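You operate a simulated robot arm through the tools that you are given. There is no shell and no other tool. Be economical: measure what you need, move in short steps, check, and stop when the job is done.

Carry out the task below with a simulated robot arm. There is one attempt and no reset: what you move stays moved.

## Task
Take the brown cedar box and put it on the top of the shoe cabinet. Then open the cabinet drawer, take the red off tag from the inside of the cabinet drawer and put it on the steel tray and shut the drawer again. Then open the pantry drawer, put the tin marked "boot wax" from the pantry counter in the inside of the pantry drawer, then shut the drawer. Do these in the order given.

The check looks at the end state, three seconds after you hand in, the way a careful person would. Anything else that was tipped, shoved, dropped, spilled or broken makes it a failure.

## Robot
A 6-joint arm with a four-finger gripper on a trunk, on a base that drives. Base frame: it is fixed to the floor where the robot stands at the start and does not move with it; the origin is under the middle of the robot, x ahead of it, y to its left, z up. Units: m, rad, N and s.
Its first joint turns from -2.897 to 2.897 rad. Places, roughly: cabinet drawer [-3.1, 1.8, 0.7]; inside of the pantry drawer [-3.1, 2.5, 0.7]; pantry drawer [-3.1, 2.5, 0.7]; red off tag [-3, 2, 0.75]; steel tray [-1, 2.5, 0.75]; top of the shoe cabinet [-0.2, -3.4, 0.8]; yellow boot wax tin, yellow tin [-3, 2.25, 1]. Payload 3.67 kg.
Tool frame: the origin (TCP) lies between the finger pads and is the grasp point; the fingertips stand 0.028 m ahead of it; z points along the fingers, y is the line along which they close. Largest opening 0.112 m; the body of the gripper starts 0.073 m behind the TCP.
Orientation is that of the tool frame in the base frame, as [roll, pitch, yaw] about the fixed x, y, z axes, in that order (R = Rz(yaw) Ry(pitch) Rx(roll)). With the fingers straight down and closing along the base's y, the tool's x points along the base's -x, its y along +y and its z along -z.

## Interface
- The arm moves only by the tool arm_command. Its argument "series" is a list that holds one entry, the list of rows, each a list of 7 numbers: the shift along the tool's x, y, z in m, then the turn, a rotation vector about the tool's x, y, z in rad, then the finger opening in m, from 0 to 0.112. In form: [[[dx, dy, dz, rx, ry, rz, gripper], ...]]. A call has 1 to 12 rows; each row shifts and turns the commanded pose from where the row before left it, along the tool's axes as they then stand. Each row takes 0.2 s and may step no farther than 0.05 m and 0.15 rad from the row before; otherwise, or with a gripper value out of range, the whole call is refused. A pose out of reach is approached as far as the arm can. The call stops where the force on the tool passes 40 N (or 10 N more than at its start, if that is more) or the arm is blocked; 0.2 s more then pass. The fingers move at their own pace and stop on an object; they squeeze with about 38 N. The grip force told is the motor's: it shows also when the fingers shut on nothing. Time passes only in rows, and 0.2 s behind the last, so rows that do not move let the fingers close. It gives the time, the measured TCP pose, the force on the tool (base axes), the opening and the grip force at its end, in the units of the frame above (readings bear some noise), with the torque about the TCP (base axes, N m) and any sound that the robot's microphone picked up.
- Cameras (640 x 400 px; columns grow to the right, rows downward): "scene" is now at [0.1123, 0.2099, 1.3619]; the picture's right is [-0.06, -1.00, 0.00], its down [-0.23, 0.01, -0.97] and it looks along [0.97, -0.05, -0.23] (base axes); focal length 264 px, centre (320, 200). "wrist" rides on the gripper at [0.06, -0.018, -0.104] in the tool frame; the picture's right is [0.29, 0.96, 0.00], its down [-0.80, 0.24, -0.55] and it looks along [-0.53, 0.16, 0.83] (tool axes); focal length 234 px, centre (320, 200). There is no depth. A picture from a camera that has moved, and an enlarged one, comes with that camera's place and axes in the base frame and with its lens.
- snapshot(camera): a new picture of that camera. It takes no simulated time.
- drive_base(legs): drives the robot by 1 to 6 legs, each [ahead, left, turn to the left] in m, m and rad, along the robot's own axes; the way and the turn of a leg run together, so that a leg with both is an arc; at most 1.5 m and 3.142 rad a leg. The arm and the cameras ride along, it lands a little off, and it stops where it bumps. It gives what a move gives.
- head_to(pan, tilt): turns the head with the scene camera to pan (to the left, within 2.496 rad either way) and tilt (down, from -0.506 to 1.204), counted from straight ahead of the robot. It gives what a move gives.
- close_up(camera, box): a new picture of the part [left, top, right, bottom] of that camera's present view, enlarged. It takes no simulated time.
- finish_job(): hands the job in; it is judged then, once.

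Work in short steps. Places have to be worked out from the pictures, the camera data and where the tool is seen: move nearer, look again, correct. Check each grasp and each placing, and mend what went wrong. You have 165 turns and 120 pictures in all, those below and enlarged ones among them. Open the gripper and draw the arm clear of the work before you hand the job in, unless the task says otherwise; then end with one line.

The tools are called after "Request:" by a JSON object that holds its "op" and its "data". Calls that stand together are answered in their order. arm_command: Moves the arm, as the interface text tells. Its arguments: {"type":"object","properties":{"series":{"type":"array","items":{"type":"array","items":{"type":"array","items":{"type":"number"}}}}},"required":["series"]} The other tools are called the same way: drive_base (legs) drives the base; head_to (pan, tilt) turns the head that bears the scene camera; snapshot (camera) takes a picture; close_up (camera, box) takes an enlarged picture of a part of a camera's view; finish_job () hands the job in.

At the start:

```text
clock: 0.0
ee_pos: [0.6132, 0.1189, 1.0003]
tool_rot: [-3.14, 0.001, 3.141]
contact_force: [0.0, -0.2, -0.1]
ft_torque: [-0.06, 0.05, 0.03]
opening: 0.1119
grip_force: 0.2
robot x, y, heading: [0.0003, -0.0006, 0.001]
head pan, tilt: [-0.056, 0.234]
```

scene: 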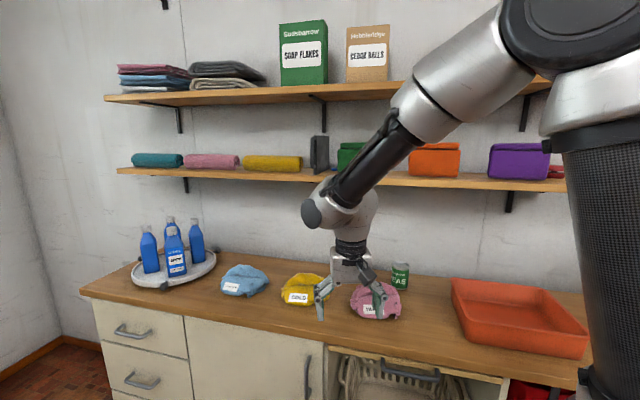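
wrist: 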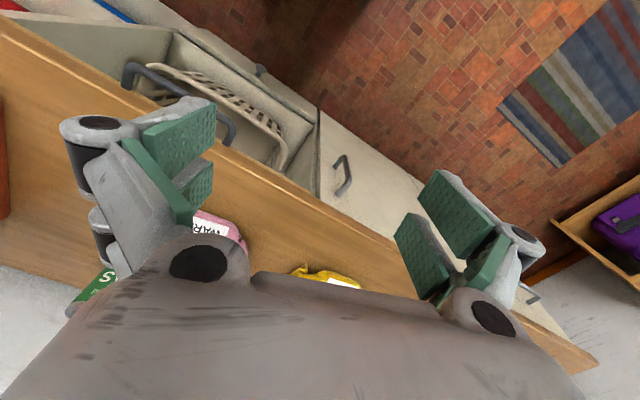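

The box "cedar balls"-like stands on the upper shelf; I take a close look there and survey the room with the head.

Request:
{"op": "close_up", "data": {"camera": "scene", "box": [240, 0, 440, 125]}}

Request:
{"op": "head_to", "data": {"pan": 1.2, "tilt": 0.3}}

Request:
{"op": "snapshot", "data": {"camera": "scene"}}

Request:
{"op": "head_to", "data": {"pan": 2.49, "tilt": 0.3}}

Request:
{"op": "snapshot", "data": {"camera": "scene"}}

Request:
{"op": "head_to", "data": {"pan": -1.5, "tilt": 0.3}}

Request:
{"op": "snapshot", "data": {"camera": "scene"}}

Request:
{"op": "head_to", "data": {"pan": -2.49, "tilt": 0.3}}

Request:
{"op": "snapshot", "data": {"camera": "scene"}}

```text
3.20 times, centred on (340, 62) of scene
camera zoom: at [0.1123, 0.2099, 1.3619], right [-0.06, -1.0, 0.0], down [-0.23, 0.01, -0.97], along [0.97, -0.05, -0.23], focal length 844 px, centre (256, 640)
```

zoom: 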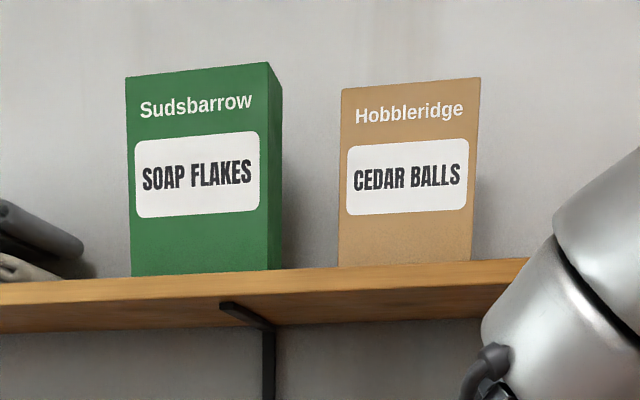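

```text
clock: 1.4
ee_pos: [0.6135, 0.1186, 0.9999]
tool_rot: [3.141, -0.001, -3.141]
contact_force: [-0.6, 0.5, -0.2]
ft_torque: [0.01, 0.0, -0.01]
opening: 0.112
grip_force: 0.1
robot x, y, heading: [-0.0005, -0.0014, -0.002]
head pan, tilt: [1.201, 0.3]
```

```text
116 pictures are left
camera scene: at [0.0529, 0.3021, 1.3557], right [0.93, -0.36, 0.0], down [-0.11, -0.28, -0.96], along [0.35, 0.89, -0.3], focal length 264 px, centre (320, 200)
```

scene: 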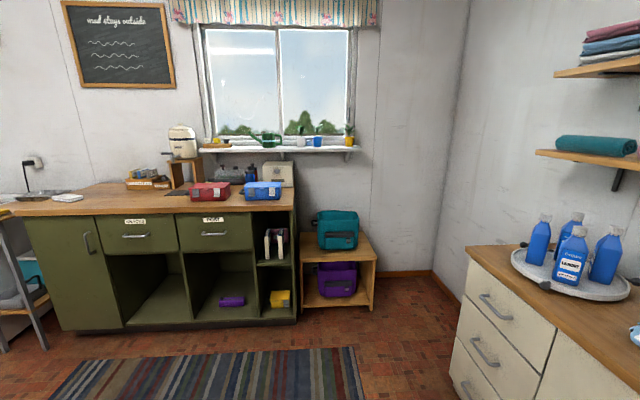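

```text
clock: 2.9
ee_pos: [0.6144, 0.1181, 0.9992]
tool_rot: [-3.141, 0.001, -3.141]
contact_force: [0.5, -0.6, 0.4]
ft_torque: [0.02, 0.05, 0.0]
opening: 0.1123
grip_force: 0.0
robot x, y, heading: [0.0012, -0.0024, 0.001]
head pan, tilt: [2.491, 0.3]
```

```text
115 pictures are left
camera scene: at [-0.0551, 0.2717, 1.3557], right [0.61, 0.8, 0.0], down [0.23, -0.18, -0.96], along [-0.76, 0.58, -0.3], focal length 264 px, centre (320, 200)
```

scene: 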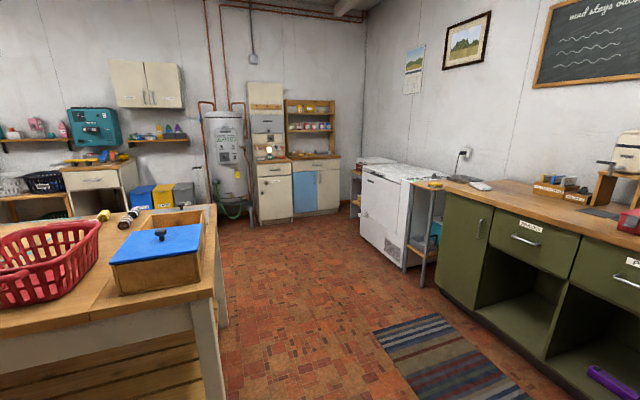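

```text
clock: 6.2
ee_pos: [0.6138, 0.119, 0.9991]
tool_rot: [-3.14, 0.0, -3.141]
contact_force: [0.0, 0.4, -0.6]
ft_torque: [0.0, 0.01, 0.0]
opening: 0.1121
grip_force: 0.0
robot x, y, heading: [-0.0005, -0.0017, 0.002]
head pan, tilt: [-1.499, 0.3]
```

```text
114 pictures are left
camera scene: at [0.0258, 0.122, 1.3557], right [-1.0, -0.07, 0.0], down [-0.02, 0.29, -0.96], along [0.07, -0.95, -0.3], focal length 264 px, centre (320, 200)
```

scene: 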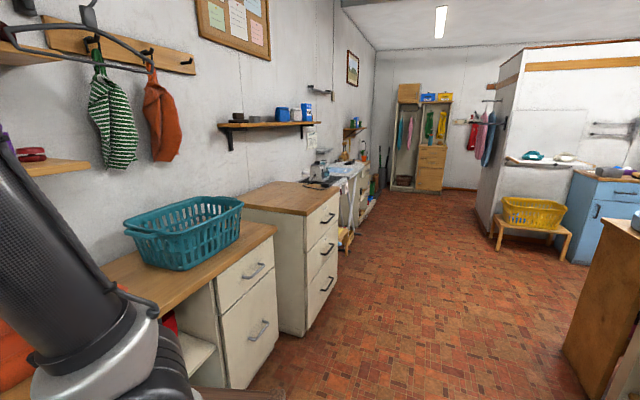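

```text
clock: 7.4
ee_pos: [0.6133, 0.1176, 0.9995]
tool_rot: [-3.139, -0.001, -3.141]
contact_force: [0.1, 1.3, -0.1]
ft_torque: [0.0, -0.03, -0.03]
opening: 0.1117
grip_force: 0.0
robot x, y, heading: [-0.0043, -0.0011, -0.002]
head pan, tilt: [-2.491, 0.3]
```

```text
113 pictures are left
camera scene: at [-0.0551, 0.1585, 1.3557], right [-0.61, 0.8, 0.0], down [0.23, 0.18, -0.96], along [-0.76, -0.58, -0.3], focal length 264 px, centre (320, 200)
```

scene: 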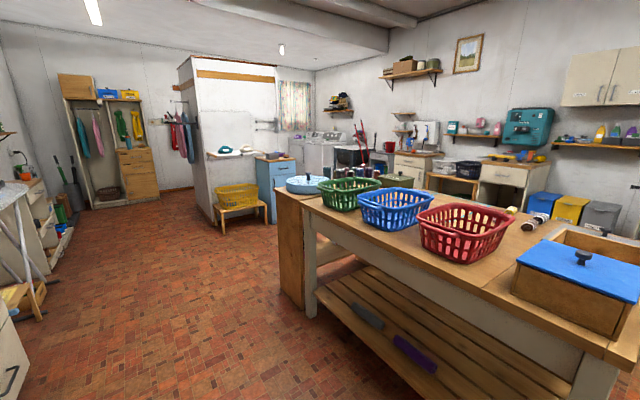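

The brown box is marked "Cedar Balls", on the upper shelf. I need its distance, so I look straight at it from two places along the counter.

Request:
{"op": "head_to", "data": {"pan": 0.0, "tilt": -0.1}}

Request:
{"op": "snapshot", "data": {"camera": "scene"}}

Request:
{"op": "drive_base", "data": {"legs": [[0.0, -0.3, 0.0]]}}

Request:
{"op": "snapshot", "data": {"camera": "scene"}}

```text
clock: 9.7
ee_pos: [0.614, 0.1178, 0.9999]
tool_rot: [-3.141, -0.001, 3.139]
contact_force: [0.4, 0.4, 0.7]
ft_torque: [0.01, 0.03, 0.03]
opening: 0.1122
grip_force: 0.1
robot x, y, heading: [-0.0016, -0.0026, -0.006]
head pan, tilt: [0.0, -0.099]
```

```text
112 pictures are left
camera scene: at [0.1062, 0.2151, 1.3922], right [0.0, -1.0, 0.0], down [0.1, 0.0, -1.0], along [1.0, 0.0, 0.1], focal length 264 px, centre (320, 200)
```

scene: 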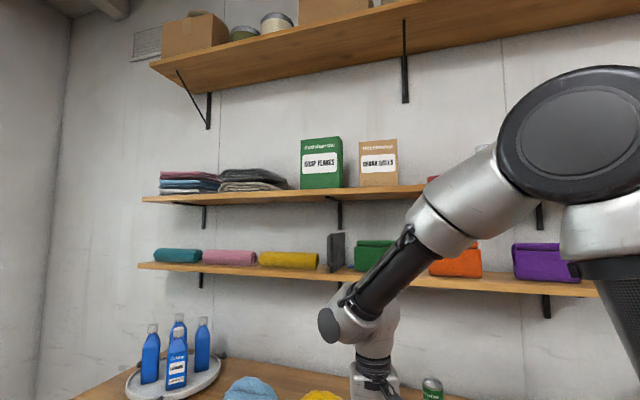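

```text
clock: 11.7
ee_pos: [0.6136, -0.1859, 1.0008]
tool_rot: [3.141, 0.0, 3.135]
contact_force: [-1.0, 0.2, -0.2]
ft_torque: [0.0, 0.0, 0.0]
opening: 0.1119
grip_force: 0.0
robot x, y, heading: [-0.0026, -0.2967, -0.006]
head pan, tilt: [0.0, -0.099]
```

```text
111 pictures are left
camera scene: at [0.1067, -0.0858, 1.3922], right [-0.01, -1.0, 0.0], down [0.1, 0.0, -1.0], along [0.99, -0.01, 0.1], focal length 264 px, centre (320, 200)
```

scene: 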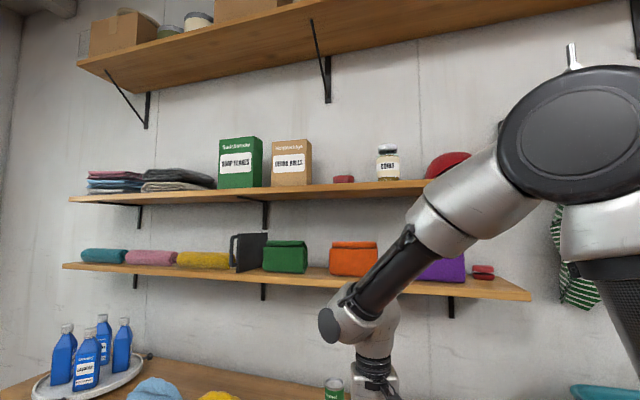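

Box front is at about x 1.02, y 0.01, shelf z 1.53, width about 0.14, height 0.16. Its depth is unknown; I look at it enlarged and from further right.

Request:
{"op": "close_up", "data": {"camera": "scene", "box": [200, 110, 440, 260]}}

Request:
{"op": "drive_base", "data": {"legs": [[0.0, -0.45, 0.0]]}}

Request:
{"op": "head_to", "data": {"pan": 0.65, "tilt": -0.1}}

Request:
{"op": "snapshot", "data": {"camera": "scene"}}

```text
2.67 times, centred on (320, 185) of scene
camera zoom: at [0.1067, -0.0858, 1.3922], right [-0.01, -1.0, 0.0], down [0.1, 0.0, -1.0], along [0.99, -0.01, 0.1], focal length 704 px, centre (320, 240)
```

zoom: 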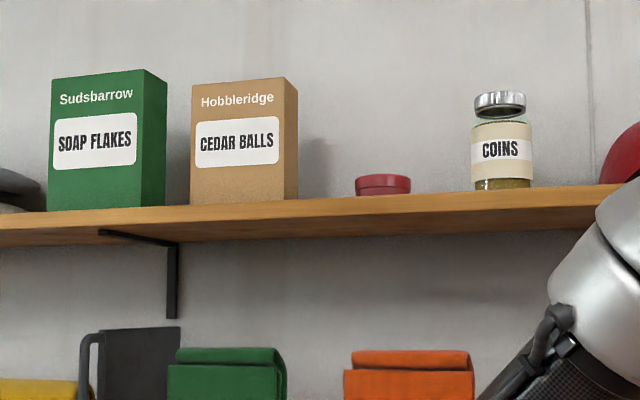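

```text
clock: 14.6
ee_pos: [0.6018, -0.6361, 0.9997]
tool_rot: [-3.141, -0.001, 3.13]
contact_force: [0.2, 0.1, -0.6]
ft_torque: [0.01, -0.03, 0.02]
opening: 0.1121
grip_force: 0.1
robot x, y, heading: [-0.0131, -0.7444, -0.01]
head pan, tilt: [0.0, -0.099]
stopped in leg 1: the robot was blocked; the commanded pose is now the measured one
```

```text
clock: 15.6
ee_pos: [0.602, -0.6355, 0.9996]
tool_rot: [3.141, 0.001, 3.129]
contact_force: [0.1, 0.4, -0.1]
ft_torque: [0.0, 0.02, 0.01]
opening: 0.112
grip_force: 0.0
robot x, y, heading: [-0.0129, -0.747, -0.014]
head pan, tilt: [0.649, -0.099]
```

```text
109 pictures are left
camera scene: at [0.0787, -0.4797, 1.3922], right [0.59, -0.8, 0.0], down [0.08, 0.06, -1.0], along [0.8, 0.59, 0.1], focal length 264 px, centre (320, 200)
```

scene: 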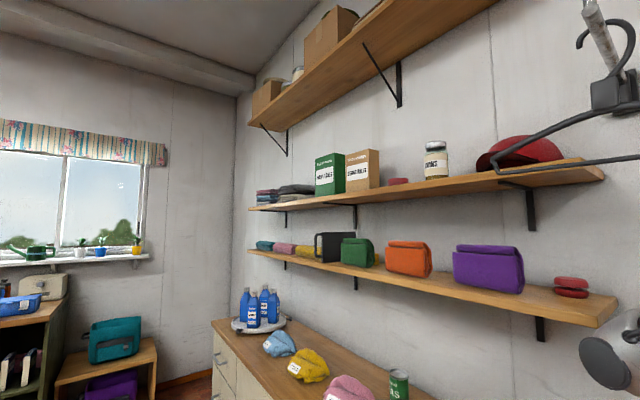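

The drive was blocked at the end; I check what it touched, and zoom on the box.

Request:
{"op": "close_up", "data": {"camera": "scene", "box": [300, 120, 460, 220]}}

Request:
{"op": "head_to", "data": {"pan": -0.6, "tilt": 0.9}}

Request:
{"op": "snapshot", "data": {"camera": "scene"}}

Request:
{"op": "head_to", "data": {"pan": 0.3, "tilt": 0.9}}

Request:
{"op": "snapshot", "data": {"camera": "scene"}}

```text
4.00 times, centred on (380, 170) of scene
camera zoom: at [0.0787, -0.4797, 1.3922], right [0.59, -0.8, 0.0], down [0.08, 0.06, -1.0], along [0.8, 0.59, 0.1], focal length 1055 px, centre (80, 320)
```

zoom: 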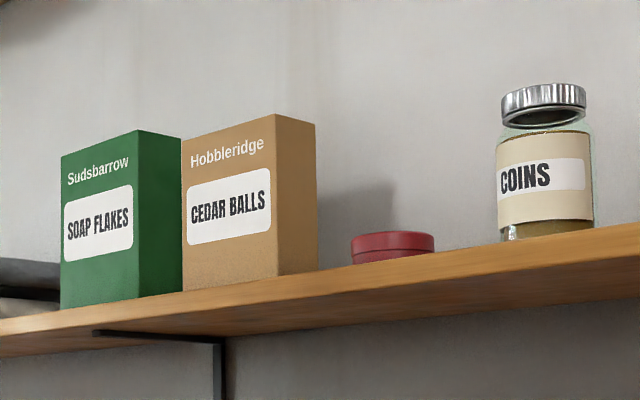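

```text
clock: 17.0
ee_pos: [0.6022, -0.6356, 0.9998]
tool_rot: [3.141, -0.002, 3.13]
contact_force: [-0.2, -1.5, -0.4]
ft_torque: [-0.01, 0.0, 0.0]
opening: 0.1121
grip_force: 0.0
robot x, y, heading: [-0.014, -0.7486, -0.018]
head pan, tilt: [-0.6, 0.901]
```

```text
107 pictures are left
camera scene: at [0.0705, -0.5748, 1.3034], right [-0.57, -0.82, 0.0], down [-0.64, 0.45, -0.62], along [0.51, -0.36, -0.78], focal length 264 px, centre (320, 200)
```

scene: 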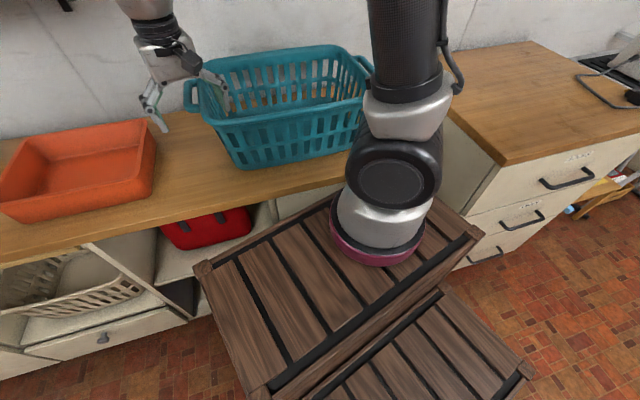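

```text
clock: 18.2
ee_pos: [0.6021, -0.6356, 0.9996]
tool_rot: [-3.141, 0.0, 3.13]
contact_force: [0.8, 0.3, 0.6]
ft_torque: [-0.02, -0.01, -0.03]
opening: 0.1121
grip_force: 0.1
robot x, y, heading: [-0.0158, -0.7461, -0.013]
head pan, tilt: [0.3, 0.901]
```

```text
106 pictures are left
camera scene: at [0.0811, -0.5101, 1.3034], right [0.28, -0.96, 0.0], down [-0.75, -0.22, -0.62], along [0.6, 0.18, -0.78], focal length 264 px, centre (320, 200)
```

scene: 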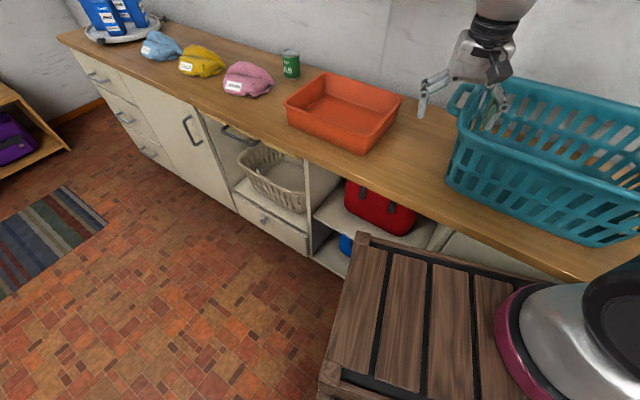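

The gripper brushed the teal basket. I lift the arm straight up clear of it before driving back, and look again.

Request:
{"op": "arm_command", "data": {"series": [[[0, 0, -0.05, 0, 0, 0, 0.112], [0, 0, -0.05, 0, 0, 0, 0.112], [0, 0, -0.05, 0, 0, 0, 0.112], [0, 0, -0.05, 0, 0, 0, 0.112], [0, 0, -0.05, 0, 0, 0, 0.112]]]}}

Request:
{"op": "snapshot", "data": {"camera": "scene"}}

Request:
{"op": "snapshot", "data": {"camera": "wrist"}}

```text
clock: 19.4
ee_pos: [0.6007, -0.6378, 1.2493]
tool_rot: [3.14, -0.001, 3.13]
contact_force: [-0.3, -0.5, -0.3]
ft_torque: [-0.01, 0.06, 0.01]
opening: 0.1121
grip_force: 0.0
robot x, y, heading: [-0.0095, -0.7451, -0.014]
head pan, tilt: [0.3, 0.901]
```

```text
105 pictures are left
camera scene: at [0.0812, -0.51, 1.3034], right [0.28, -0.96, 0.0], down [-0.75, -0.22, -0.62], along [0.6, 0.18, -0.78], focal length 264 px, centre (320, 200)
```

scene: 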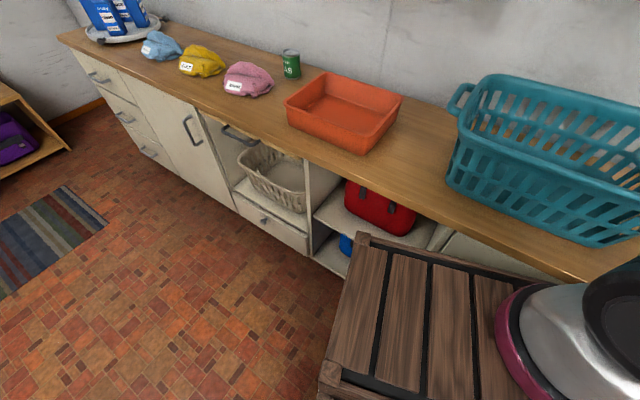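

```text
104 pictures are left
camera wrist: at [0.5399, -0.6552, 1.3527], right [-0.28, 0.96, 0.0], down [0.8, 0.23, 0.55], along [0.53, 0.15, -0.83], focal length 234 px, centre (320, 200)
```

wrist: 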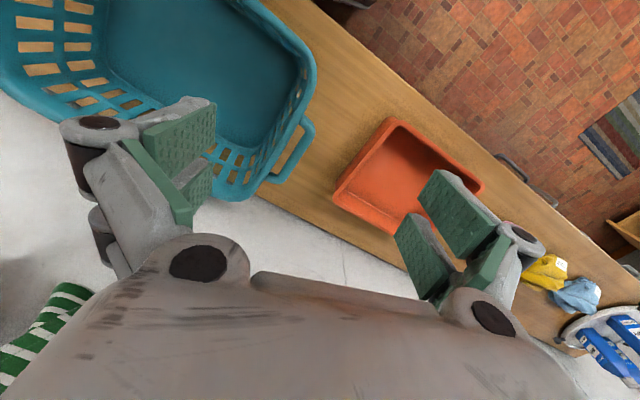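

The basket looks undisturbed. By triangulation the cedar box front runs from (0.99, 0.07) to (0.97, -0.05), about 0.05 deep, so I plan to grip it across its depth from the right. I drive left and a bit ahead.

Request:
{"op": "drive_base", "data": {"legs": [[0.0, 0.4, 0.014], [0.12, 0.0, 0.0]]}}

Request:
{"op": "head_to", "data": {"pan": 0.0, "tilt": 1.1}}

Request:
{"op": "snapshot", "data": {"camera": "scene"}}

Request:
{"op": "head_to", "data": {"pan": 0.0, "tilt": -0.2}}

Request:
{"op": "snapshot", "data": {"camera": "scene"}}

```text
clock: 22.8
ee_pos: [0.7187, -0.223, 1.2495]
tool_rot: [3.14, -0.001, 3.141]
contact_force: [0.0, -0.1, -0.1]
ft_torque: [-0.02, 0.0, 0.01]
opening: 0.112
grip_force: 0.1
robot x, y, heading: [0.1132, -0.3385, 0.004]
head pan, tilt: [0.3, 0.901]
```

```text
clock: 23.6
ee_pos: [0.7187, -0.2238, 1.2494]
tool_rot: [3.142, 0.0, -3.14]
contact_force: [0.1, 0.2, -0.1]
ft_torque: [-0.02, -0.01, 0.0]
opening: 0.1118
grip_force: 0.1
robot x, y, heading: [0.1063, -0.3409, 0.003]
head pan, tilt: [0.0, 1.1]
```

```text
103 pictures are left
camera scene: at [0.1891, -0.1249, 1.2896], right [0.0, -1.0, 0.0], down [-0.89, 0.0, -0.45], along [0.45, 0.0, -0.89], focal length 264 px, centre (320, 200)
```

scene: 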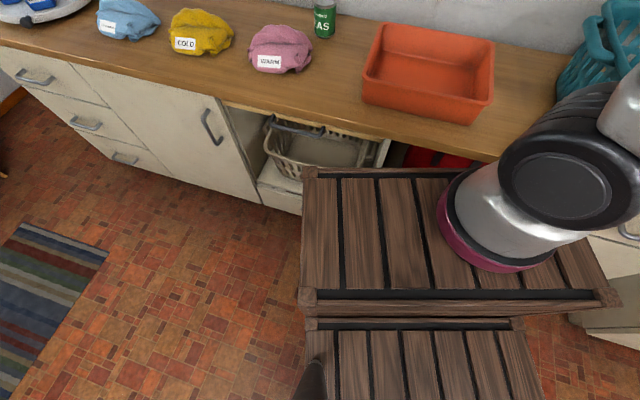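

```text
clock: 25.1
ee_pos: [0.7184, -0.2233, 1.2502]
tool_rot: [3.141, -0.001, -3.14]
contact_force: [-0.4, 0.0, 0.0]
ft_torque: [-0.02, -0.02, -0.02]
opening: 0.112
grip_force: 0.2
robot x, y, heading: [0.1071, -0.3417, 0.004]
head pan, tilt: [0.0, -0.201]
```

```text
102 pictures are left
camera scene: at [0.2092, -0.1249, 1.4008], right [0.0, -1.0, 0.0], down [0.2, 0.0, -0.98], along [0.98, 0.0, 0.2], focal length 264 px, centre (320, 200)
```

scene: 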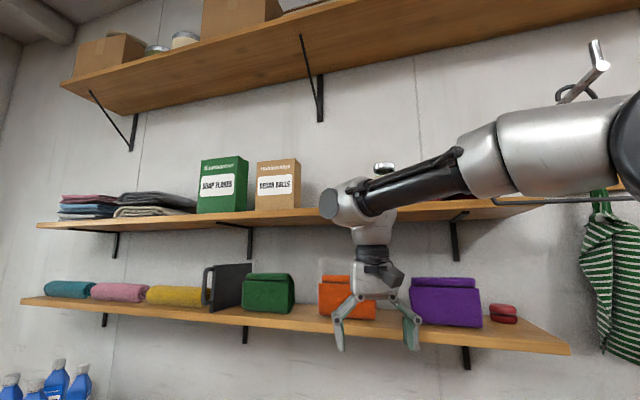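

The wall, shelf and box are turned about -0.26 rad in the base frame; the counter front is at about 0.60 along that normal. I turn the robot to face the wall and drive left until it stands before the box.

Request:
{"op": "drive_base", "data": {"legs": [[0.0, 0.0, -0.264], [0.0, 0.5, 0.0]]}}

Request:
{"op": "head_to", "data": {"pan": 0.0, "tilt": -0.2}}

Request:
{"op": "snapshot", "data": {"camera": "scene"}}

Request:
{"op": "snapshot", "data": {"camera": "wrist"}}

```text
clock: 28.8
ee_pos: [0.8537, 0.0837, 1.2489]
tool_rot: [3.14, -0.001, 2.878]
contact_force: [0.3, 0.5, 0.0]
ft_torque: [0.01, -0.02, 0.01]
opening: 0.1121
grip_force: 0.0
robot x, y, heading: [0.2356, 0.1319, -0.261]
head pan, tilt: [0.0, -0.201]
```

```text
clock: 29.4
ee_pos: [0.8544, 0.082, 1.2505]
tool_rot: [3.141, 0.001, 2.878]
contact_force: [0.3, 1.0, 0.4]
ft_torque: [-0.04, 0.02, 0.0]
opening: 0.112
grip_force: 0.0
robot x, y, heading: [0.235, 0.1272, -0.264]
head pan, tilt: [0.0, -0.201]
```

```text
101 pictures are left
camera scene: at [0.3884, 0.3103, 1.4008], right [-0.26, -0.97, 0.0], down [0.19, -0.05, -0.98], along [0.95, -0.26, 0.2], focal length 264 px, centre (320, 200)
```

scene: 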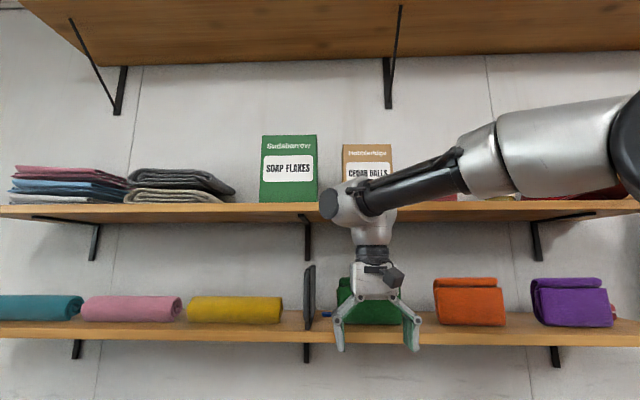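

```text
100 pictures are left
camera wrist: at [0.792, 0.0803, 1.3523], right [-0.03, 1.0, 0.0], down [0.83, 0.02, 0.55], along [0.55, 0.02, -0.83], focal length 234 px, centre (320, 200)
```

wrist: 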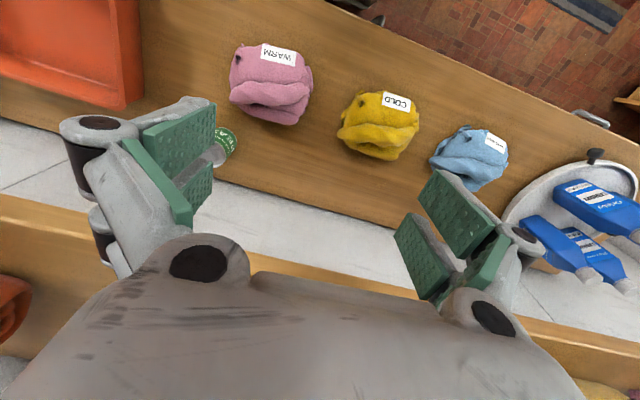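

The robot now faces the wall squarely; the box is centred at about (1.007, 0.005), top 1.69, wall some 0.1 m behind it. I draw the tool back 8 cm, raise it and yaw it so the fingers close along the depth.

Request:
{"op": "arm_command", "data": {"series": [[[0.04, 0, 0, 0, 0, 0, 0.112], [0.04, 0, 0, 0, 0, 0, 0.112], [0, 0, -0.045, 0, 0, -0.15, 0.112], [0, 0, -0.045, 0, 0, -0.15, 0.112], [0, 0, -0.045, 0, 0, -0.15, 0.112], [0, 0, -0.045, 0, 0, -0.15, 0.112], [0, 0, -0.045, 0, 0, -0.15, 0.112], [0, 0, -0.045, 0, 0, -0.15, 0.112], [0, 0, -0.045, 0, 0, -0.15, 0.112], [0, 0, -0.045, 0, 0, -0.15, 0.112], [0, 0, -0.045, 0, 0, -0.15, 0.112], [0, 0, -0.045, 0, 0, -0.15, 0.112]]]}}

Request:
{"op": "snapshot", "data": {"camera": "scene"}}

Request:
{"op": "snapshot", "data": {"camera": "wrist"}}

```text
clock: 32.0
ee_pos: [0.7755, 0.102, 1.4389]
tool_rot: [-3.135, 0.004, -1.903]
contact_force: [0.3, 0.6, 0.6]
ft_torque: [0.02, 0.01, -0.03]
opening: 0.1123
grip_force: 0.0
out of reach, approached as far as the arm can: row 7, 8, 9, 10, 11, 12
robot x, y, heading: [0.2336, 0.1295, -0.266]
head pan, tilt: [0.0, -0.201]
```

```text
99 pictures are left
camera scene: at [0.3885, 0.3103, 1.4008], right [-0.26, -0.97, 0.0], down [0.19, -0.05, -0.98], along [0.95, -0.26, 0.2], focal length 264 px, centre (320, 200)
```

scene: 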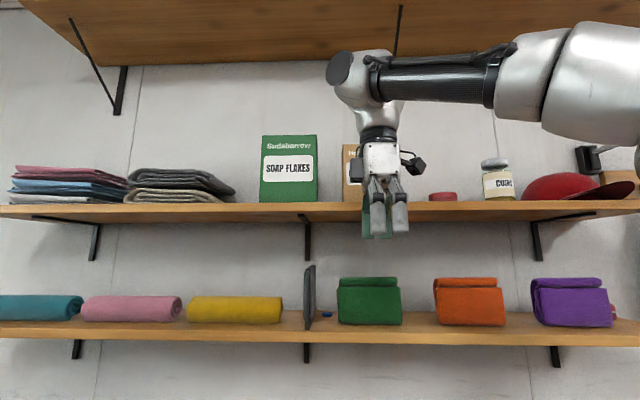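

```text
98 pictures are left
camera wrist: at [0.7732, 0.0387, 1.5403], right [-1.0, 0.04, -0.01], down [0.03, 0.83, 0.56], along [0.03, 0.56, -0.83], focal length 234 px, centre (320, 200)
```

wrist: 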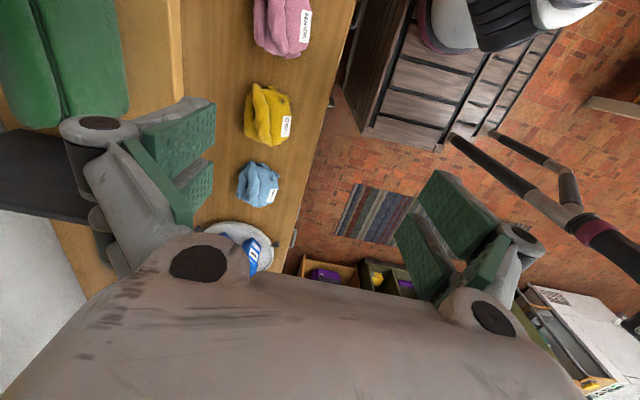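

The arm can't reach that high with the tool down (limit 1.44 here), so I'll grip from the right with the tool level, camera side up. First I yaw back the other way while lowering slightly.

Request:
{"op": "arm_command", "data": {"series": [[[0, 0, 0.02, 0, 0, 0.15, 0.112], [0, 0, 0.02, 0, 0, 0.15, 0.112], [0, 0, 0.02, 0, 0, 0.15, 0.112], [0, 0, 0.02, 0, 0, 0.15, 0.112], [0, 0, 0.02, 0, 0, 0.15, 0.112], [0, 0, 0.02, 0, 0, 0.15, 0.112], [0, 0, 0.0, 0, 0, 0.15, 0.112], [0, 0, 0.0, 0, 0, 0.15, 0.112], [0, 0, 0.0, 0, 0, 0.15, 0.112], [0, 0, 0.0, 0, 0, 0.15, 0.112], [0, 0, 0.0, 0, 0, 0.15, 0.112], [0, 0, 0.0, 0, 0, 0.15, 0.112]]]}}

```text
clock: 34.6
ee_pos: [0.7762, 0.1034, 1.3197]
tool_rot: [3.14, 0.0, 2.576]
contact_force: [-0.3, 0.3, 0.6]
ft_torque: [-0.02, 0.03, -0.01]
opening: 0.1117
grip_force: 0.0
robot x, y, heading: [0.2329, 0.1303, -0.263]
head pan, tilt: [0.0, -0.201]
```

Commanded pose follows the measured one. I finish the yaw, then tilt the tool level pointing left.

Request:
{"op": "arm_command", "data": {"series": [[[0, 0, 0, 0, 0, 0.15, 0.112], [0, 0, 0, 0, 0, 0.15, 0.112], [0, 0, 0, 0, 0, 0.15, 0.112], [0, 0, 0, 0, 0, 0.15, 0.112], [0, 0, 0, 0, 0, 0.15, 0.112], [0, 0, 0, 0, 0, 0.15, 0.112], [0, 0, 0, 0, 0, 0.15, 0.112], [0, 0, 0, 0, 0, 0.15, 0.112], [0, 0, 0, 0, 0, 0.069, 0.112]]]}}

Request:
{"op": "arm_command", "data": {"series": [[[0, 0, 0, 0, 0.15, 0, 0.112], [0, 0, 0, 0, 0.15, 0, 0.112], [0, 0, 0, 0, 0.15, 0, 0.112], [0, 0, 0, 0, 0.15, 0, 0.112], [0, 0, 0, 0, 0.15, 0, 0.112], [0, 0, 0, 0, 0.15, 0, 0.112], [0, 0, 0, 0, 0.15, 0, 0.112], [0, 0, 0, 0, 0.15, 0, 0.112], [0, 0, 0, 0, 0.15, 0, 0.112], [0, 0, 0, 0, 0.15, 0, 0.112], [0, 0, 0, 0, 0.07, 0, 0.112]]]}}

Request:
{"op": "snapshot", "data": {"camera": "scene"}}

Request:
{"op": "snapshot", "data": {"camera": "wrist"}}

```text
clock: 36.6
ee_pos: [0.7734, 0.1018, 1.3201]
tool_rot: [-3.141, 0.0, 1.308]
contact_force: [0.3, 0.0, -0.2]
ft_torque: [0.01, 0.03, 0.0]
opening: 0.1119
grip_force: 0.0
robot x, y, heading: [0.2318, 0.1329, -0.262]
head pan, tilt: [0.0, -0.201]
```

```text
clock: 39.0
ee_pos: [0.775, 0.1032, 1.32]
tool_rot: [-2.16, -1.571, 0.33]
contact_force: [0.7, 0.0, -0.4]
ft_torque: [0.01, -0.01, -0.02]
opening: 0.112
grip_force: 0.0
robot x, y, heading: [0.236, 0.1281, -0.26]
head pan, tilt: [0.0, -0.201]
```

```text
97 pictures are left
camera scene: at [0.3883, 0.3103, 1.4009], right [-0.26, -0.97, 0.0], down [0.19, -0.05, -0.98], along [0.95, -0.26, 0.2], focal length 264 px, centre (320, 200)
```

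scene: 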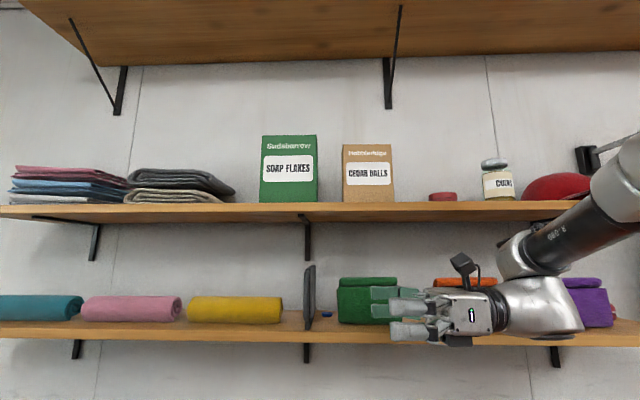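

```text
96 pictures are left
camera wrist: at [0.7311, 0.0062, 1.3783], right [0.92, -0.25, 0.29], down [0.09, -0.6, -0.8], along [0.37, 0.76, -0.53], focal length 234 px, centre (320, 200)
```

wrist: 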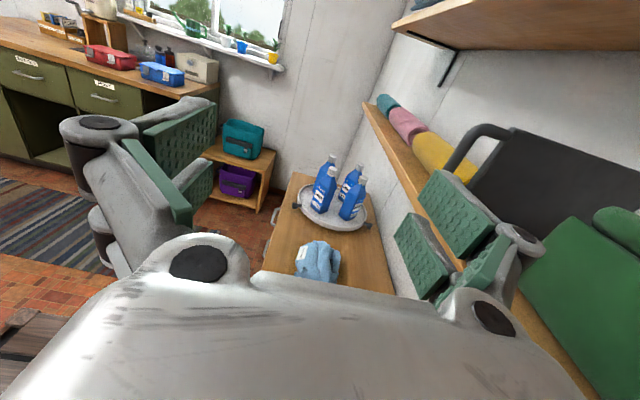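

Tool is level, pointing left, camera on top. Before going closer with the base I look at the clearance to the counter and the open drawer.

Request:
{"op": "head_to", "data": {"pan": -0.3, "tilt": 1.15}}

Request:
{"op": "snapshot", "data": {"camera": "scene"}}

```text
clock: 40.5
ee_pos: [0.7754, 0.1031, 1.3183]
tool_rot: [3.083, -1.569, 1.369]
contact_force: [-0.1, 0.4, -0.3]
ft_torque: [-0.01, 0.02, -0.02]
opening: 0.1119
grip_force: 0.1
robot x, y, heading: [0.2323, 0.1263, -0.267]
head pan, tilt: [-0.3, 1.15]
```

```text
95 pictures are left
camera scene: at [0.3585, 0.3001, 1.2865], right [-0.53, -0.85, 0.0], down [-0.77, 0.49, -0.41], along [0.35, -0.22, -0.91], focal length 264 px, centre (320, 200)
```

scene: 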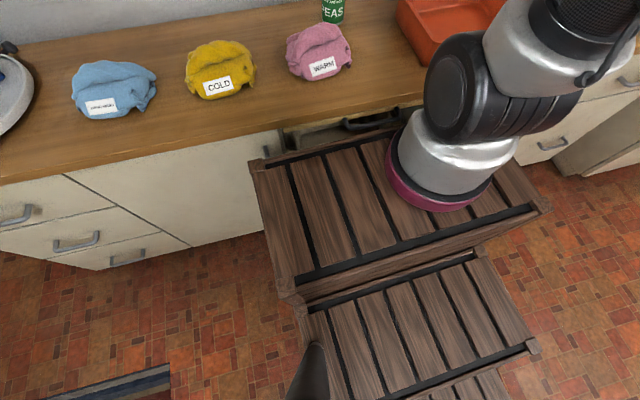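

The crate front is already close to the drawer, so I won't drive ahead. Instead I yaw the tool about 25° towards the wall (wrist stays nearer the robot) and raise to z 1.62.

Request:
{"op": "arm_command", "data": {"series": [[[0.0, 0, -0.05, -0.147, 0, 0, 0.112], [0.05, 0, 0, -0.147, 0, 0, 0.112], [0.05, 0, 0, -0.147, 0, 0, 0.112], [0.05, 0, 0, 0, 0, 0, 0.112], [0.05, 0, 0, 0, 0, 0, 0.112], [0.05, 0, 0, 0, 0, 0, 0.112], [0.05, 0, 0, 0, 0, 0, 0.112]]]}}

Request:
{"op": "head_to", "data": {"pan": -0.2, "tilt": -0.2}}

Request:
{"op": "snapshot", "data": {"camera": "scene"}}

Request:
{"op": "snapshot", "data": {"camera": "wrist"}}

```text
clock: 42.1
ee_pos: [0.7629, 0.0552, 1.6212]
tool_rot: [2.555, -1.568, 1.458]
contact_force: [0.1, 0.7, 0.0]
ft_torque: [-0.05, 0.03, 0.0]
opening: 0.1121
grip_force: 0.0
robot x, y, heading: [0.2361, 0.1314, -0.263]
head pan, tilt: [-0.3, 1.15]
```

```text
clock: 43.6
ee_pos: [0.7626, 0.0558, 1.6195]
tool_rot: [2.591, -1.57, 1.416]
contact_force: [0.1, 0.6, 0.1]
ft_torque: [0.0, 0.01, -0.01]
opening: 0.1121
grip_force: 0.0
robot x, y, heading: [0.2336, 0.1319, -0.263]
head pan, tilt: [-0.201, -0.201]
```

```text
94 pictures are left
camera scene: at [0.3825, 0.2947, 1.4008], right [-0.45, -0.89, 0.0], down [0.18, -0.09, -0.98], along [0.88, -0.44, 0.2], focal length 264 px, centre (320, 200)
```

scene: 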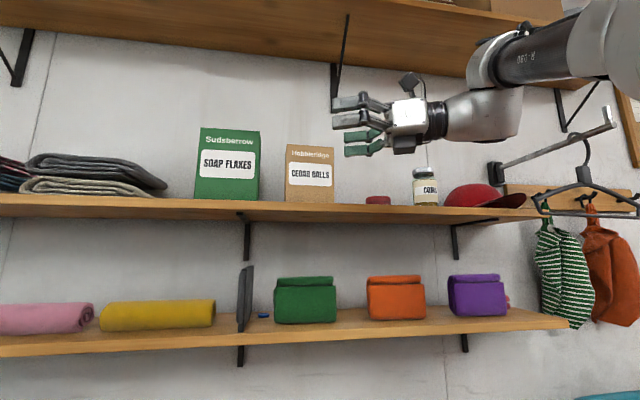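

```text
93 pictures are left
camera wrist: at [0.6817, -0.0128, 1.6794], right [0.73, -0.62, 0.29], down [-0.17, -0.58, -0.8], along [0.66, 0.53, -0.53], focal length 234 px, centre (320, 200)
```

wrist: 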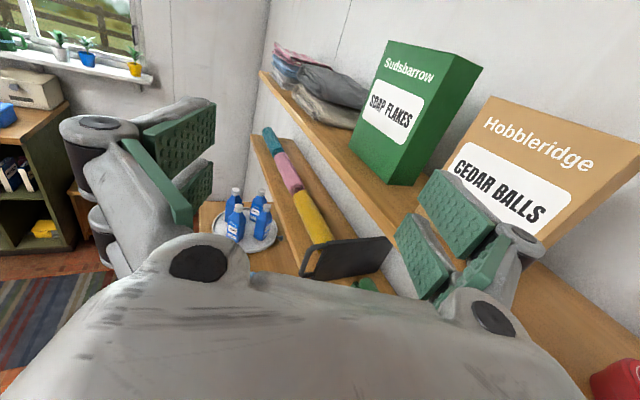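

The wrist camera sees the box well. I shift right 0.16 m parallel to the wall, then partly towards the shelf, and look again.

Request:
{"op": "arm_command", "data": {"series": [[[0, 0.017, -0.036, 0, 0, 0, 0.112], [0, 0.017, -0.036, 0, 0, 0, 0.112], [0, 0.017, -0.036, 0, 0, 0, 0.112], [0, 0.017, -0.037, 0, 0, 0, 0.112], [0, 0.045, 0.021, 0, 0, 0, 0.112], [0, 0.045, 0.021, 0, 0, 0, 0.112], [0, 0.035, 0.018, 0, 0, 0, 0.112]]]}}

Request:
{"op": "snapshot", "data": {"camera": "wrist"}}

Request:
{"op": "snapshot", "data": {"camera": "scene"}}

```text
clock: 45.2
ee_pos: [0.8699, -0.1274, 1.6239]
tool_rot: [2.001, -1.568, 2.009]
contact_force: [-2.1, 1.4, 0.7]
ft_torque: [-0.06, 0.03, -0.11]
opening: 0.112
grip_force: 0.0
out of reach, approached as far as the arm can: row 4
robot x, y, heading: [0.2349, 0.1273, -0.263]
head pan, tilt: [-0.201, -0.201]
```

```text
92 pictures are left
camera wrist: at [0.7887, -0.196, 1.683], right [0.73, -0.62, 0.29], down [-0.17, -0.58, -0.8], along [0.66, 0.53, -0.53], focal length 234 px, centre (320, 200)
```

wrist: 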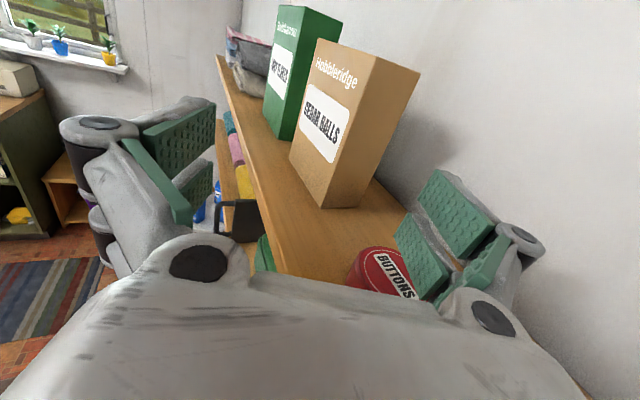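

```text
91 pictures are left
camera scene: at [0.382, 0.2948, 1.4009], right [-0.45, -0.89, 0.0], down [0.18, -0.09, -0.98], along [0.88, -0.44, 0.2], focal length 264 px, centre (320, 200)
```

scene: 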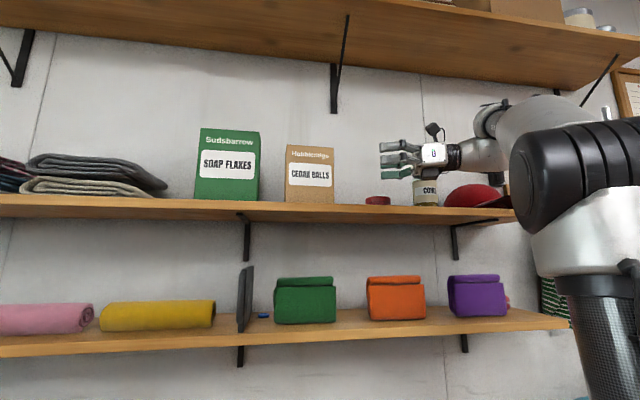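

The box's right front corner is near (0.97, -0.056), depth about 0.065. I reduce the tool's yaw to about 15° and move to the pre-grasp line, then look.

Request:
{"op": "arm_command", "data": {"series": [[[0, 0.0, 0, 0.087, 0, 0, 0.112], [0, 0.0, 0.0, 0.087, 0, 0, 0.112], [0, 0.037, 0.016, 0, 0, 0, 0.112], [0, 0.036, 0.017, 0, 0, 0, 0.112], [0, 0, 0, 0, 0, 0, 0.112]]]}}

Request:
{"op": "snapshot", "data": {"camera": "wrist"}}

Request:
{"op": "snapshot", "data": {"camera": "scene"}}

```text
clock: 46.4
ee_pos: [0.9494, -0.1385, 1.6206]
tool_rot: [3.065, -1.569, 1.12]
contact_force: [-0.4, 0.3, 0.1]
ft_torque: [-0.03, -0.02, 0.0]
opening: 0.112
grip_force: 0.1
robot x, y, heading: [0.2333, 0.1292, -0.264]
head pan, tilt: [-0.201, -0.201]
```

```text
90 pictures are left
camera wrist: at [0.8823, -0.2194, 1.68], right [0.83, -0.48, 0.29], down [-0.07, -0.6, -0.8], along [0.56, 0.64, -0.53], focal length 234 px, centre (320, 200)
```

wrist: 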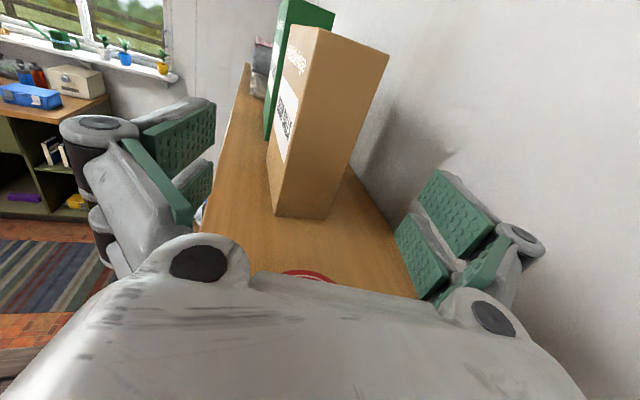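

```text
89 pictures are left
camera scene: at [0.3824, 0.2946, 1.4009], right [-0.45, -0.89, 0.0], down [0.18, -0.09, -0.98], along [0.88, -0.44, 0.2], focal length 264 px, centre (320, 200)
```

scene: 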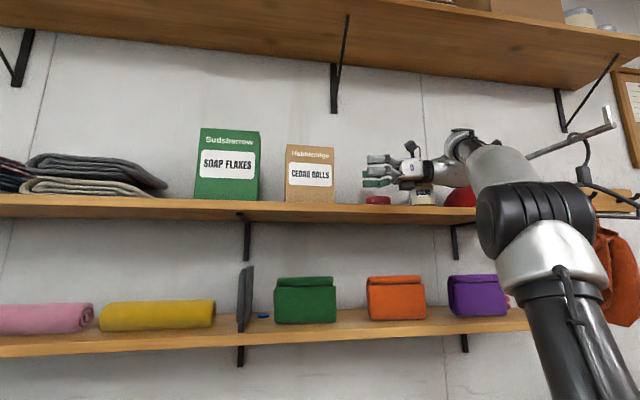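

Aligned: the tool axis passes mid-way along the box's depth. I advance 0.12 m in small rows.

Request:
{"op": "arm_command", "data": {"series": [[[0, 0, 0.03, 0, 0, 0, 0.112], [0, 0, 0.03, 0, 0, 0, 0.112], [0, 0, 0.03, 0, 0, 0, 0.112], [0, 0, 0.03, 0, 0, 0, 0.112], [0, 0, 0, 0, 0, 0, 0.112]]]}}

Request:
{"op": "snapshot", "data": {"camera": "wrist"}}

```text
clock: 47.6
ee_pos: [1.0106, -0.0319, 1.6233]
tool_rot: [2.761, -1.568, 1.426]
contact_force: [0.0, -0.5, 0.3]
ft_torque: [-0.03, -0.02, -0.03]
opening: 0.1121
grip_force: 0.1
robot x, y, heading: [0.2339, 0.1272, -0.266]
head pan, tilt: [-0.201, -0.201]
```

```text
88 pictures are left
camera wrist: at [0.9431, -0.1131, 1.6819], right [0.83, -0.48, 0.29], down [-0.07, -0.6, -0.8], along [0.56, 0.64, -0.53], focal length 234 px, centre (320, 200)
```

wrist: 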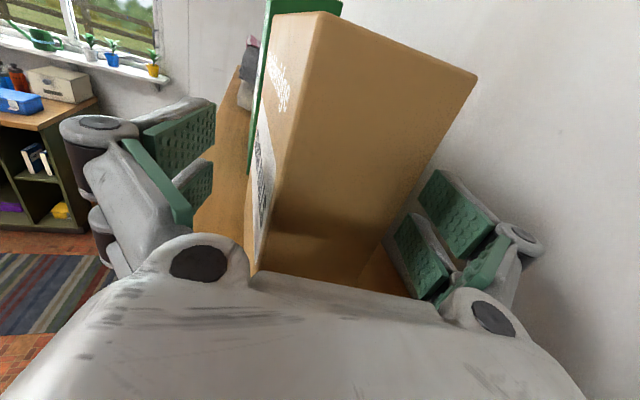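

The fingers straddle the box with room on both sides. I close the gripper.

Request:
{"op": "arm_command", "data": {"series": [[[0, 0, 0, 0, 0, 0, 0.09], [0, 0, 0, 0, 0, 0, 0.075], [0, 0, 0, 0, 0, 0, 0.06], [0, 0, 0, 0, 0, 0, 0.05], [0, 0, 0, 0, 0, 0, 0.04], [0, 0, 0, 0, 0, 0, 0.03], [0, 0, 0, 0, 0, 0, 0.03]]]}}

Request:
{"op": "snapshot", "data": {"camera": "wrist"}}

Request:
{"op": "snapshot", "data": {"camera": "scene"}}

```text
clock: 49.2
ee_pos: [1.0106, -0.0327, 1.624]
tool_rot: [2.661, -1.568, 1.524]
contact_force: [0.9, -0.2, 2.3]
ft_torque: [0.06, 0.08, 0.04]
opening: 0.0599
grip_force: 38.1
robot x, y, heading: [0.2333, 0.1278, -0.262]
head pan, tilt: [-0.201, -0.201]
```

```text
87 pictures are left
camera wrist: at [0.9429, -0.1134, 1.682], right [0.83, -0.48, 0.29], down [-0.07, -0.6, -0.8], along [0.56, 0.64, -0.53], focal length 234 px, centre (320, 200)
```

wrist: 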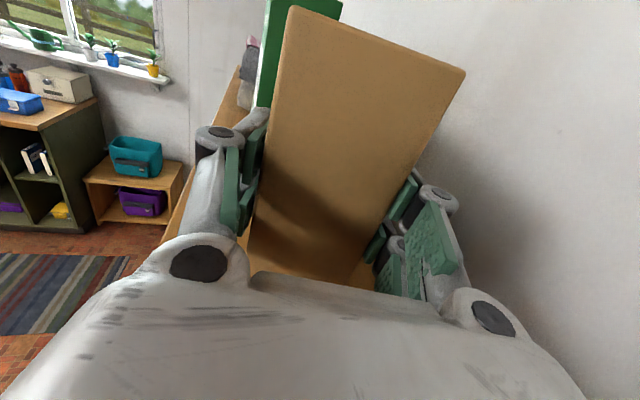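

```text
86 pictures are left
camera scene: at [0.3824, 0.2947, 1.4009], right [-0.45, -0.89, 0.0], down [0.18, -0.09, -0.98], along [0.88, -0.44, 0.2], focal length 264 px, centre (320, 200)
```

scene: 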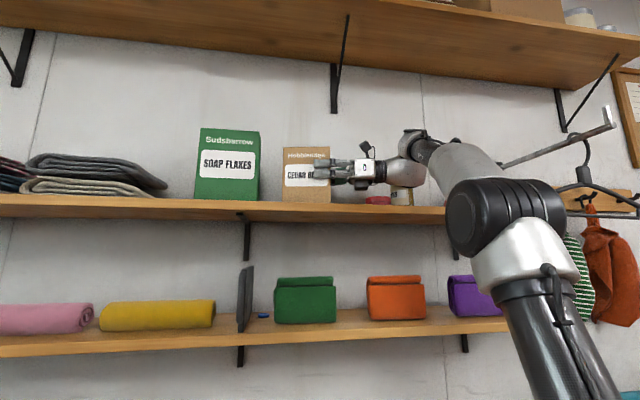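

Gripped firmly at 0.06 m. I lift 3 cm and draw the box straight back off the shelf.

Request:
{"op": "arm_command", "data": {"series": [[[0.015, 0, 0, 0, 0, 0, 0.03], [0.015, 0, 0, 0, 0, 0, 0.03], [0, -0.03, -0.008, 0, 0, 0, 0.03], [0, -0.04, -0.01, 0, 0, 0, 0.03], [0, -0.04, -0.01, 0, 0, 0, 0.03], [0, -0.04, -0.01, 0, 0, 0, 0.03], [0, -0.04, -0.01, 0, 0, 0, 0.03]]]}}

Request:
{"op": "snapshot", "data": {"camera": "scene"}}

```text
clock: 50.8
ee_pos: [0.8229, 0.0195, 1.6507]
tool_rot: [-2.222, -1.568, 0.123]
contact_force: [0.8, -0.8, -0.2]
ft_torque: [-0.05, 0.01, 0.1]
opening: 0.0598
grip_force: 37.6
robot x, y, heading: [0.236, 0.1292, -0.259]
head pan, tilt: [-0.201, -0.201]
```

```text
85 pictures are left
camera scene: at [0.3832, 0.2944, 1.4008], right [-0.45, -0.89, 0.0], down [0.18, -0.09, -0.98], along [0.88, -0.44, 0.2], focal length 264 px, centre (320, 200)
```

scene: 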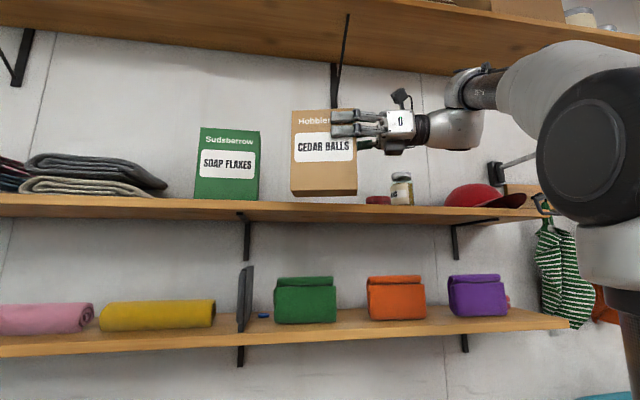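

The box is off the shelf and nothing else moved. I back away, turn to face along the counter towards the shoe cabinet, and look for it.

Request:
{"op": "drive_base", "data": {"legs": [[-0.25, 0.0, 0.0], [0.0, 0.0, -1.57]]}}

Request:
{"op": "head_to", "data": {"pan": 0.1, "tilt": 0.25}}

Request:
{"op": "snapshot", "data": {"camera": "scene"}}

```text
clock: 56.5
ee_pos: [-0.1249, -0.3909, 1.6513]
tool_rot: [2.874, -1.569, -0.281]
contact_force: [-0.1, 0.0, -0.2]
ft_torque: [0.05, 0.05, 0.02]
opening: 0.0597
grip_force: 37.5
robot x, y, heading: [-0.0059, 0.1965, -1.852]
head pan, tilt: [-0.201, -0.201]
```

```text
clock: 57.4
ee_pos: [-0.1258, -0.3912, 1.6509]
tool_rot: [2.936, -1.569, -0.342]
contact_force: [0.8, 0.0, -0.1]
ft_torque: [0.02, 0.08, -0.01]
opening: 0.0596
grip_force: 38.2
robot x, y, heading: [-0.0055, 0.193, -1.849]
head pan, tilt: [0.099, 0.25]
```

```text
84 pictures are left
camera scene: at [0.1777, 0.0236, 1.3605], right [-0.98, 0.18, 0.0], down [0.05, 0.24, -0.97], along [-0.18, -0.95, -0.25], focal length 264 px, centre (320, 200)
```

scene: 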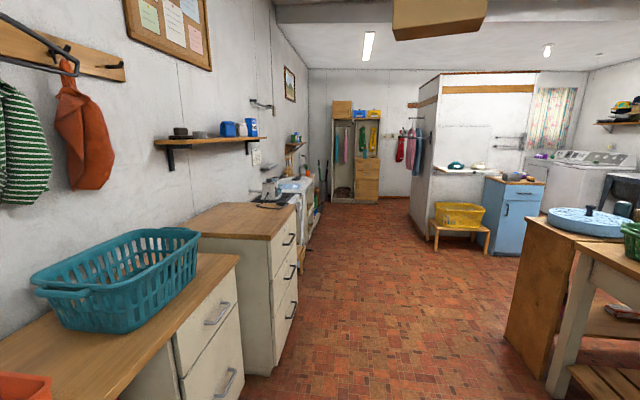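

The target lies near image (301,177), just past the sink. I zoom there.

Request:
{"op": "close_up", "data": {"camera": "scene", "box": [240, 110, 400, 210]}}

Request:
{"op": "drive_base", "data": {"legs": [[1.3, 0.0, 0.0]]}}

Request:
{"op": "snapshot", "data": {"camera": "scene"}}

```text
4.00 times, centred on (320, 160) of scene
camera zoom: at [0.1777, 0.0236, 1.3605], right [-0.98, 0.18, 0.0], down [0.05, 0.24, -0.97], along [-0.18, -0.95, -0.25], focal length 1055 px, centre (320, 360)
```

zoom: 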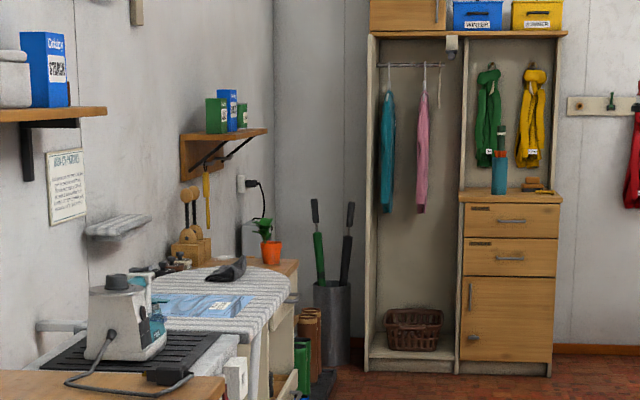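

```text
clock: 63.9
ee_pos: [-0.4917, -1.6279, 1.6519]
tool_rot: [2.897, -1.569, -0.307]
contact_force: [0.3, 0.0, -0.3]
ft_torque: [0.08, 0.08, 0.02]
opening: 0.0596
grip_force: 38.4
robot x, y, heading: [-0.3682, -1.0415, -1.863]
head pan, tilt: [0.099, 0.25]
```

```text
82 pictures are left
camera scene: at [-0.1864, -1.2149, 1.3604], right [-0.98, 0.19, 0.0], down [0.05, 0.24, -0.97], along [-0.18, -0.95, -0.25], focal length 264 px, centre (320, 200)
```

scene: 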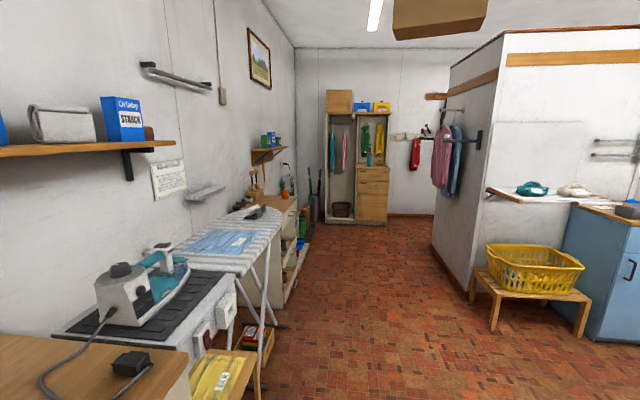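

The shoe cabinet is the wooden-topped one past the ironing board. I drive closer along the free corridor.

Request:
{"op": "drive_base", "data": {"legs": [[1.2, -0.05, 0.02]]}}

Request:
{"op": "head_to", "data": {"pan": 0.4, "tilt": 0.45}}

Request:
{"op": "snapshot", "data": {"camera": "scene"}}

```text
clock: 70.0
ee_pos: [-0.8654, -2.7751, 1.652]
tool_rot: [2.912, -1.57, -0.307]
contact_force: [-0.8, -0.4, -0.1]
ft_torque: [0.05, 0.04, -0.01]
opening: 0.0598
grip_force: 37.7
robot x, y, heading: [-0.7534, -2.187, -1.844]
head pan, tilt: [0.099, 0.25]
```

```text
clock: 70.8
ee_pos: [-0.8644, -2.7755, 1.6521]
tool_rot: [2.975, -1.569, -0.369]
contact_force: [-0.2, -0.3, 0.1]
ft_torque: [0.04, 0.09, -0.02]
opening: 0.06
grip_force: 37.9
robot x, y, heading: [-0.7496, -2.186, -1.845]
head pan, tilt: [0.4, 0.45]
```

```text
81 pictures are left
camera scene: at [-0.5389, -2.3565, 1.3418], right [-0.99, -0.13, 0.0], down [-0.05, 0.43, -0.9], along [0.11, -0.89, -0.43], focal length 264 px, centre (320, 200)
```

scene: 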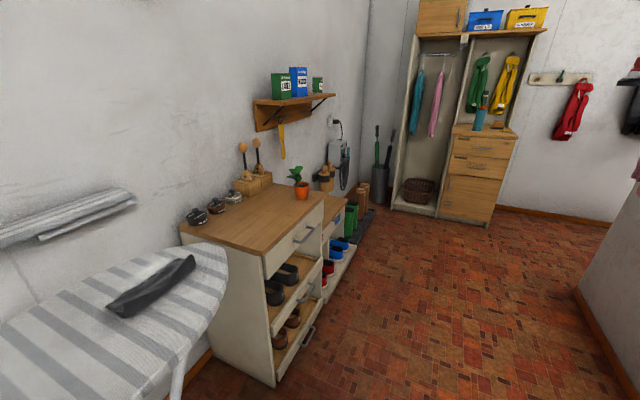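

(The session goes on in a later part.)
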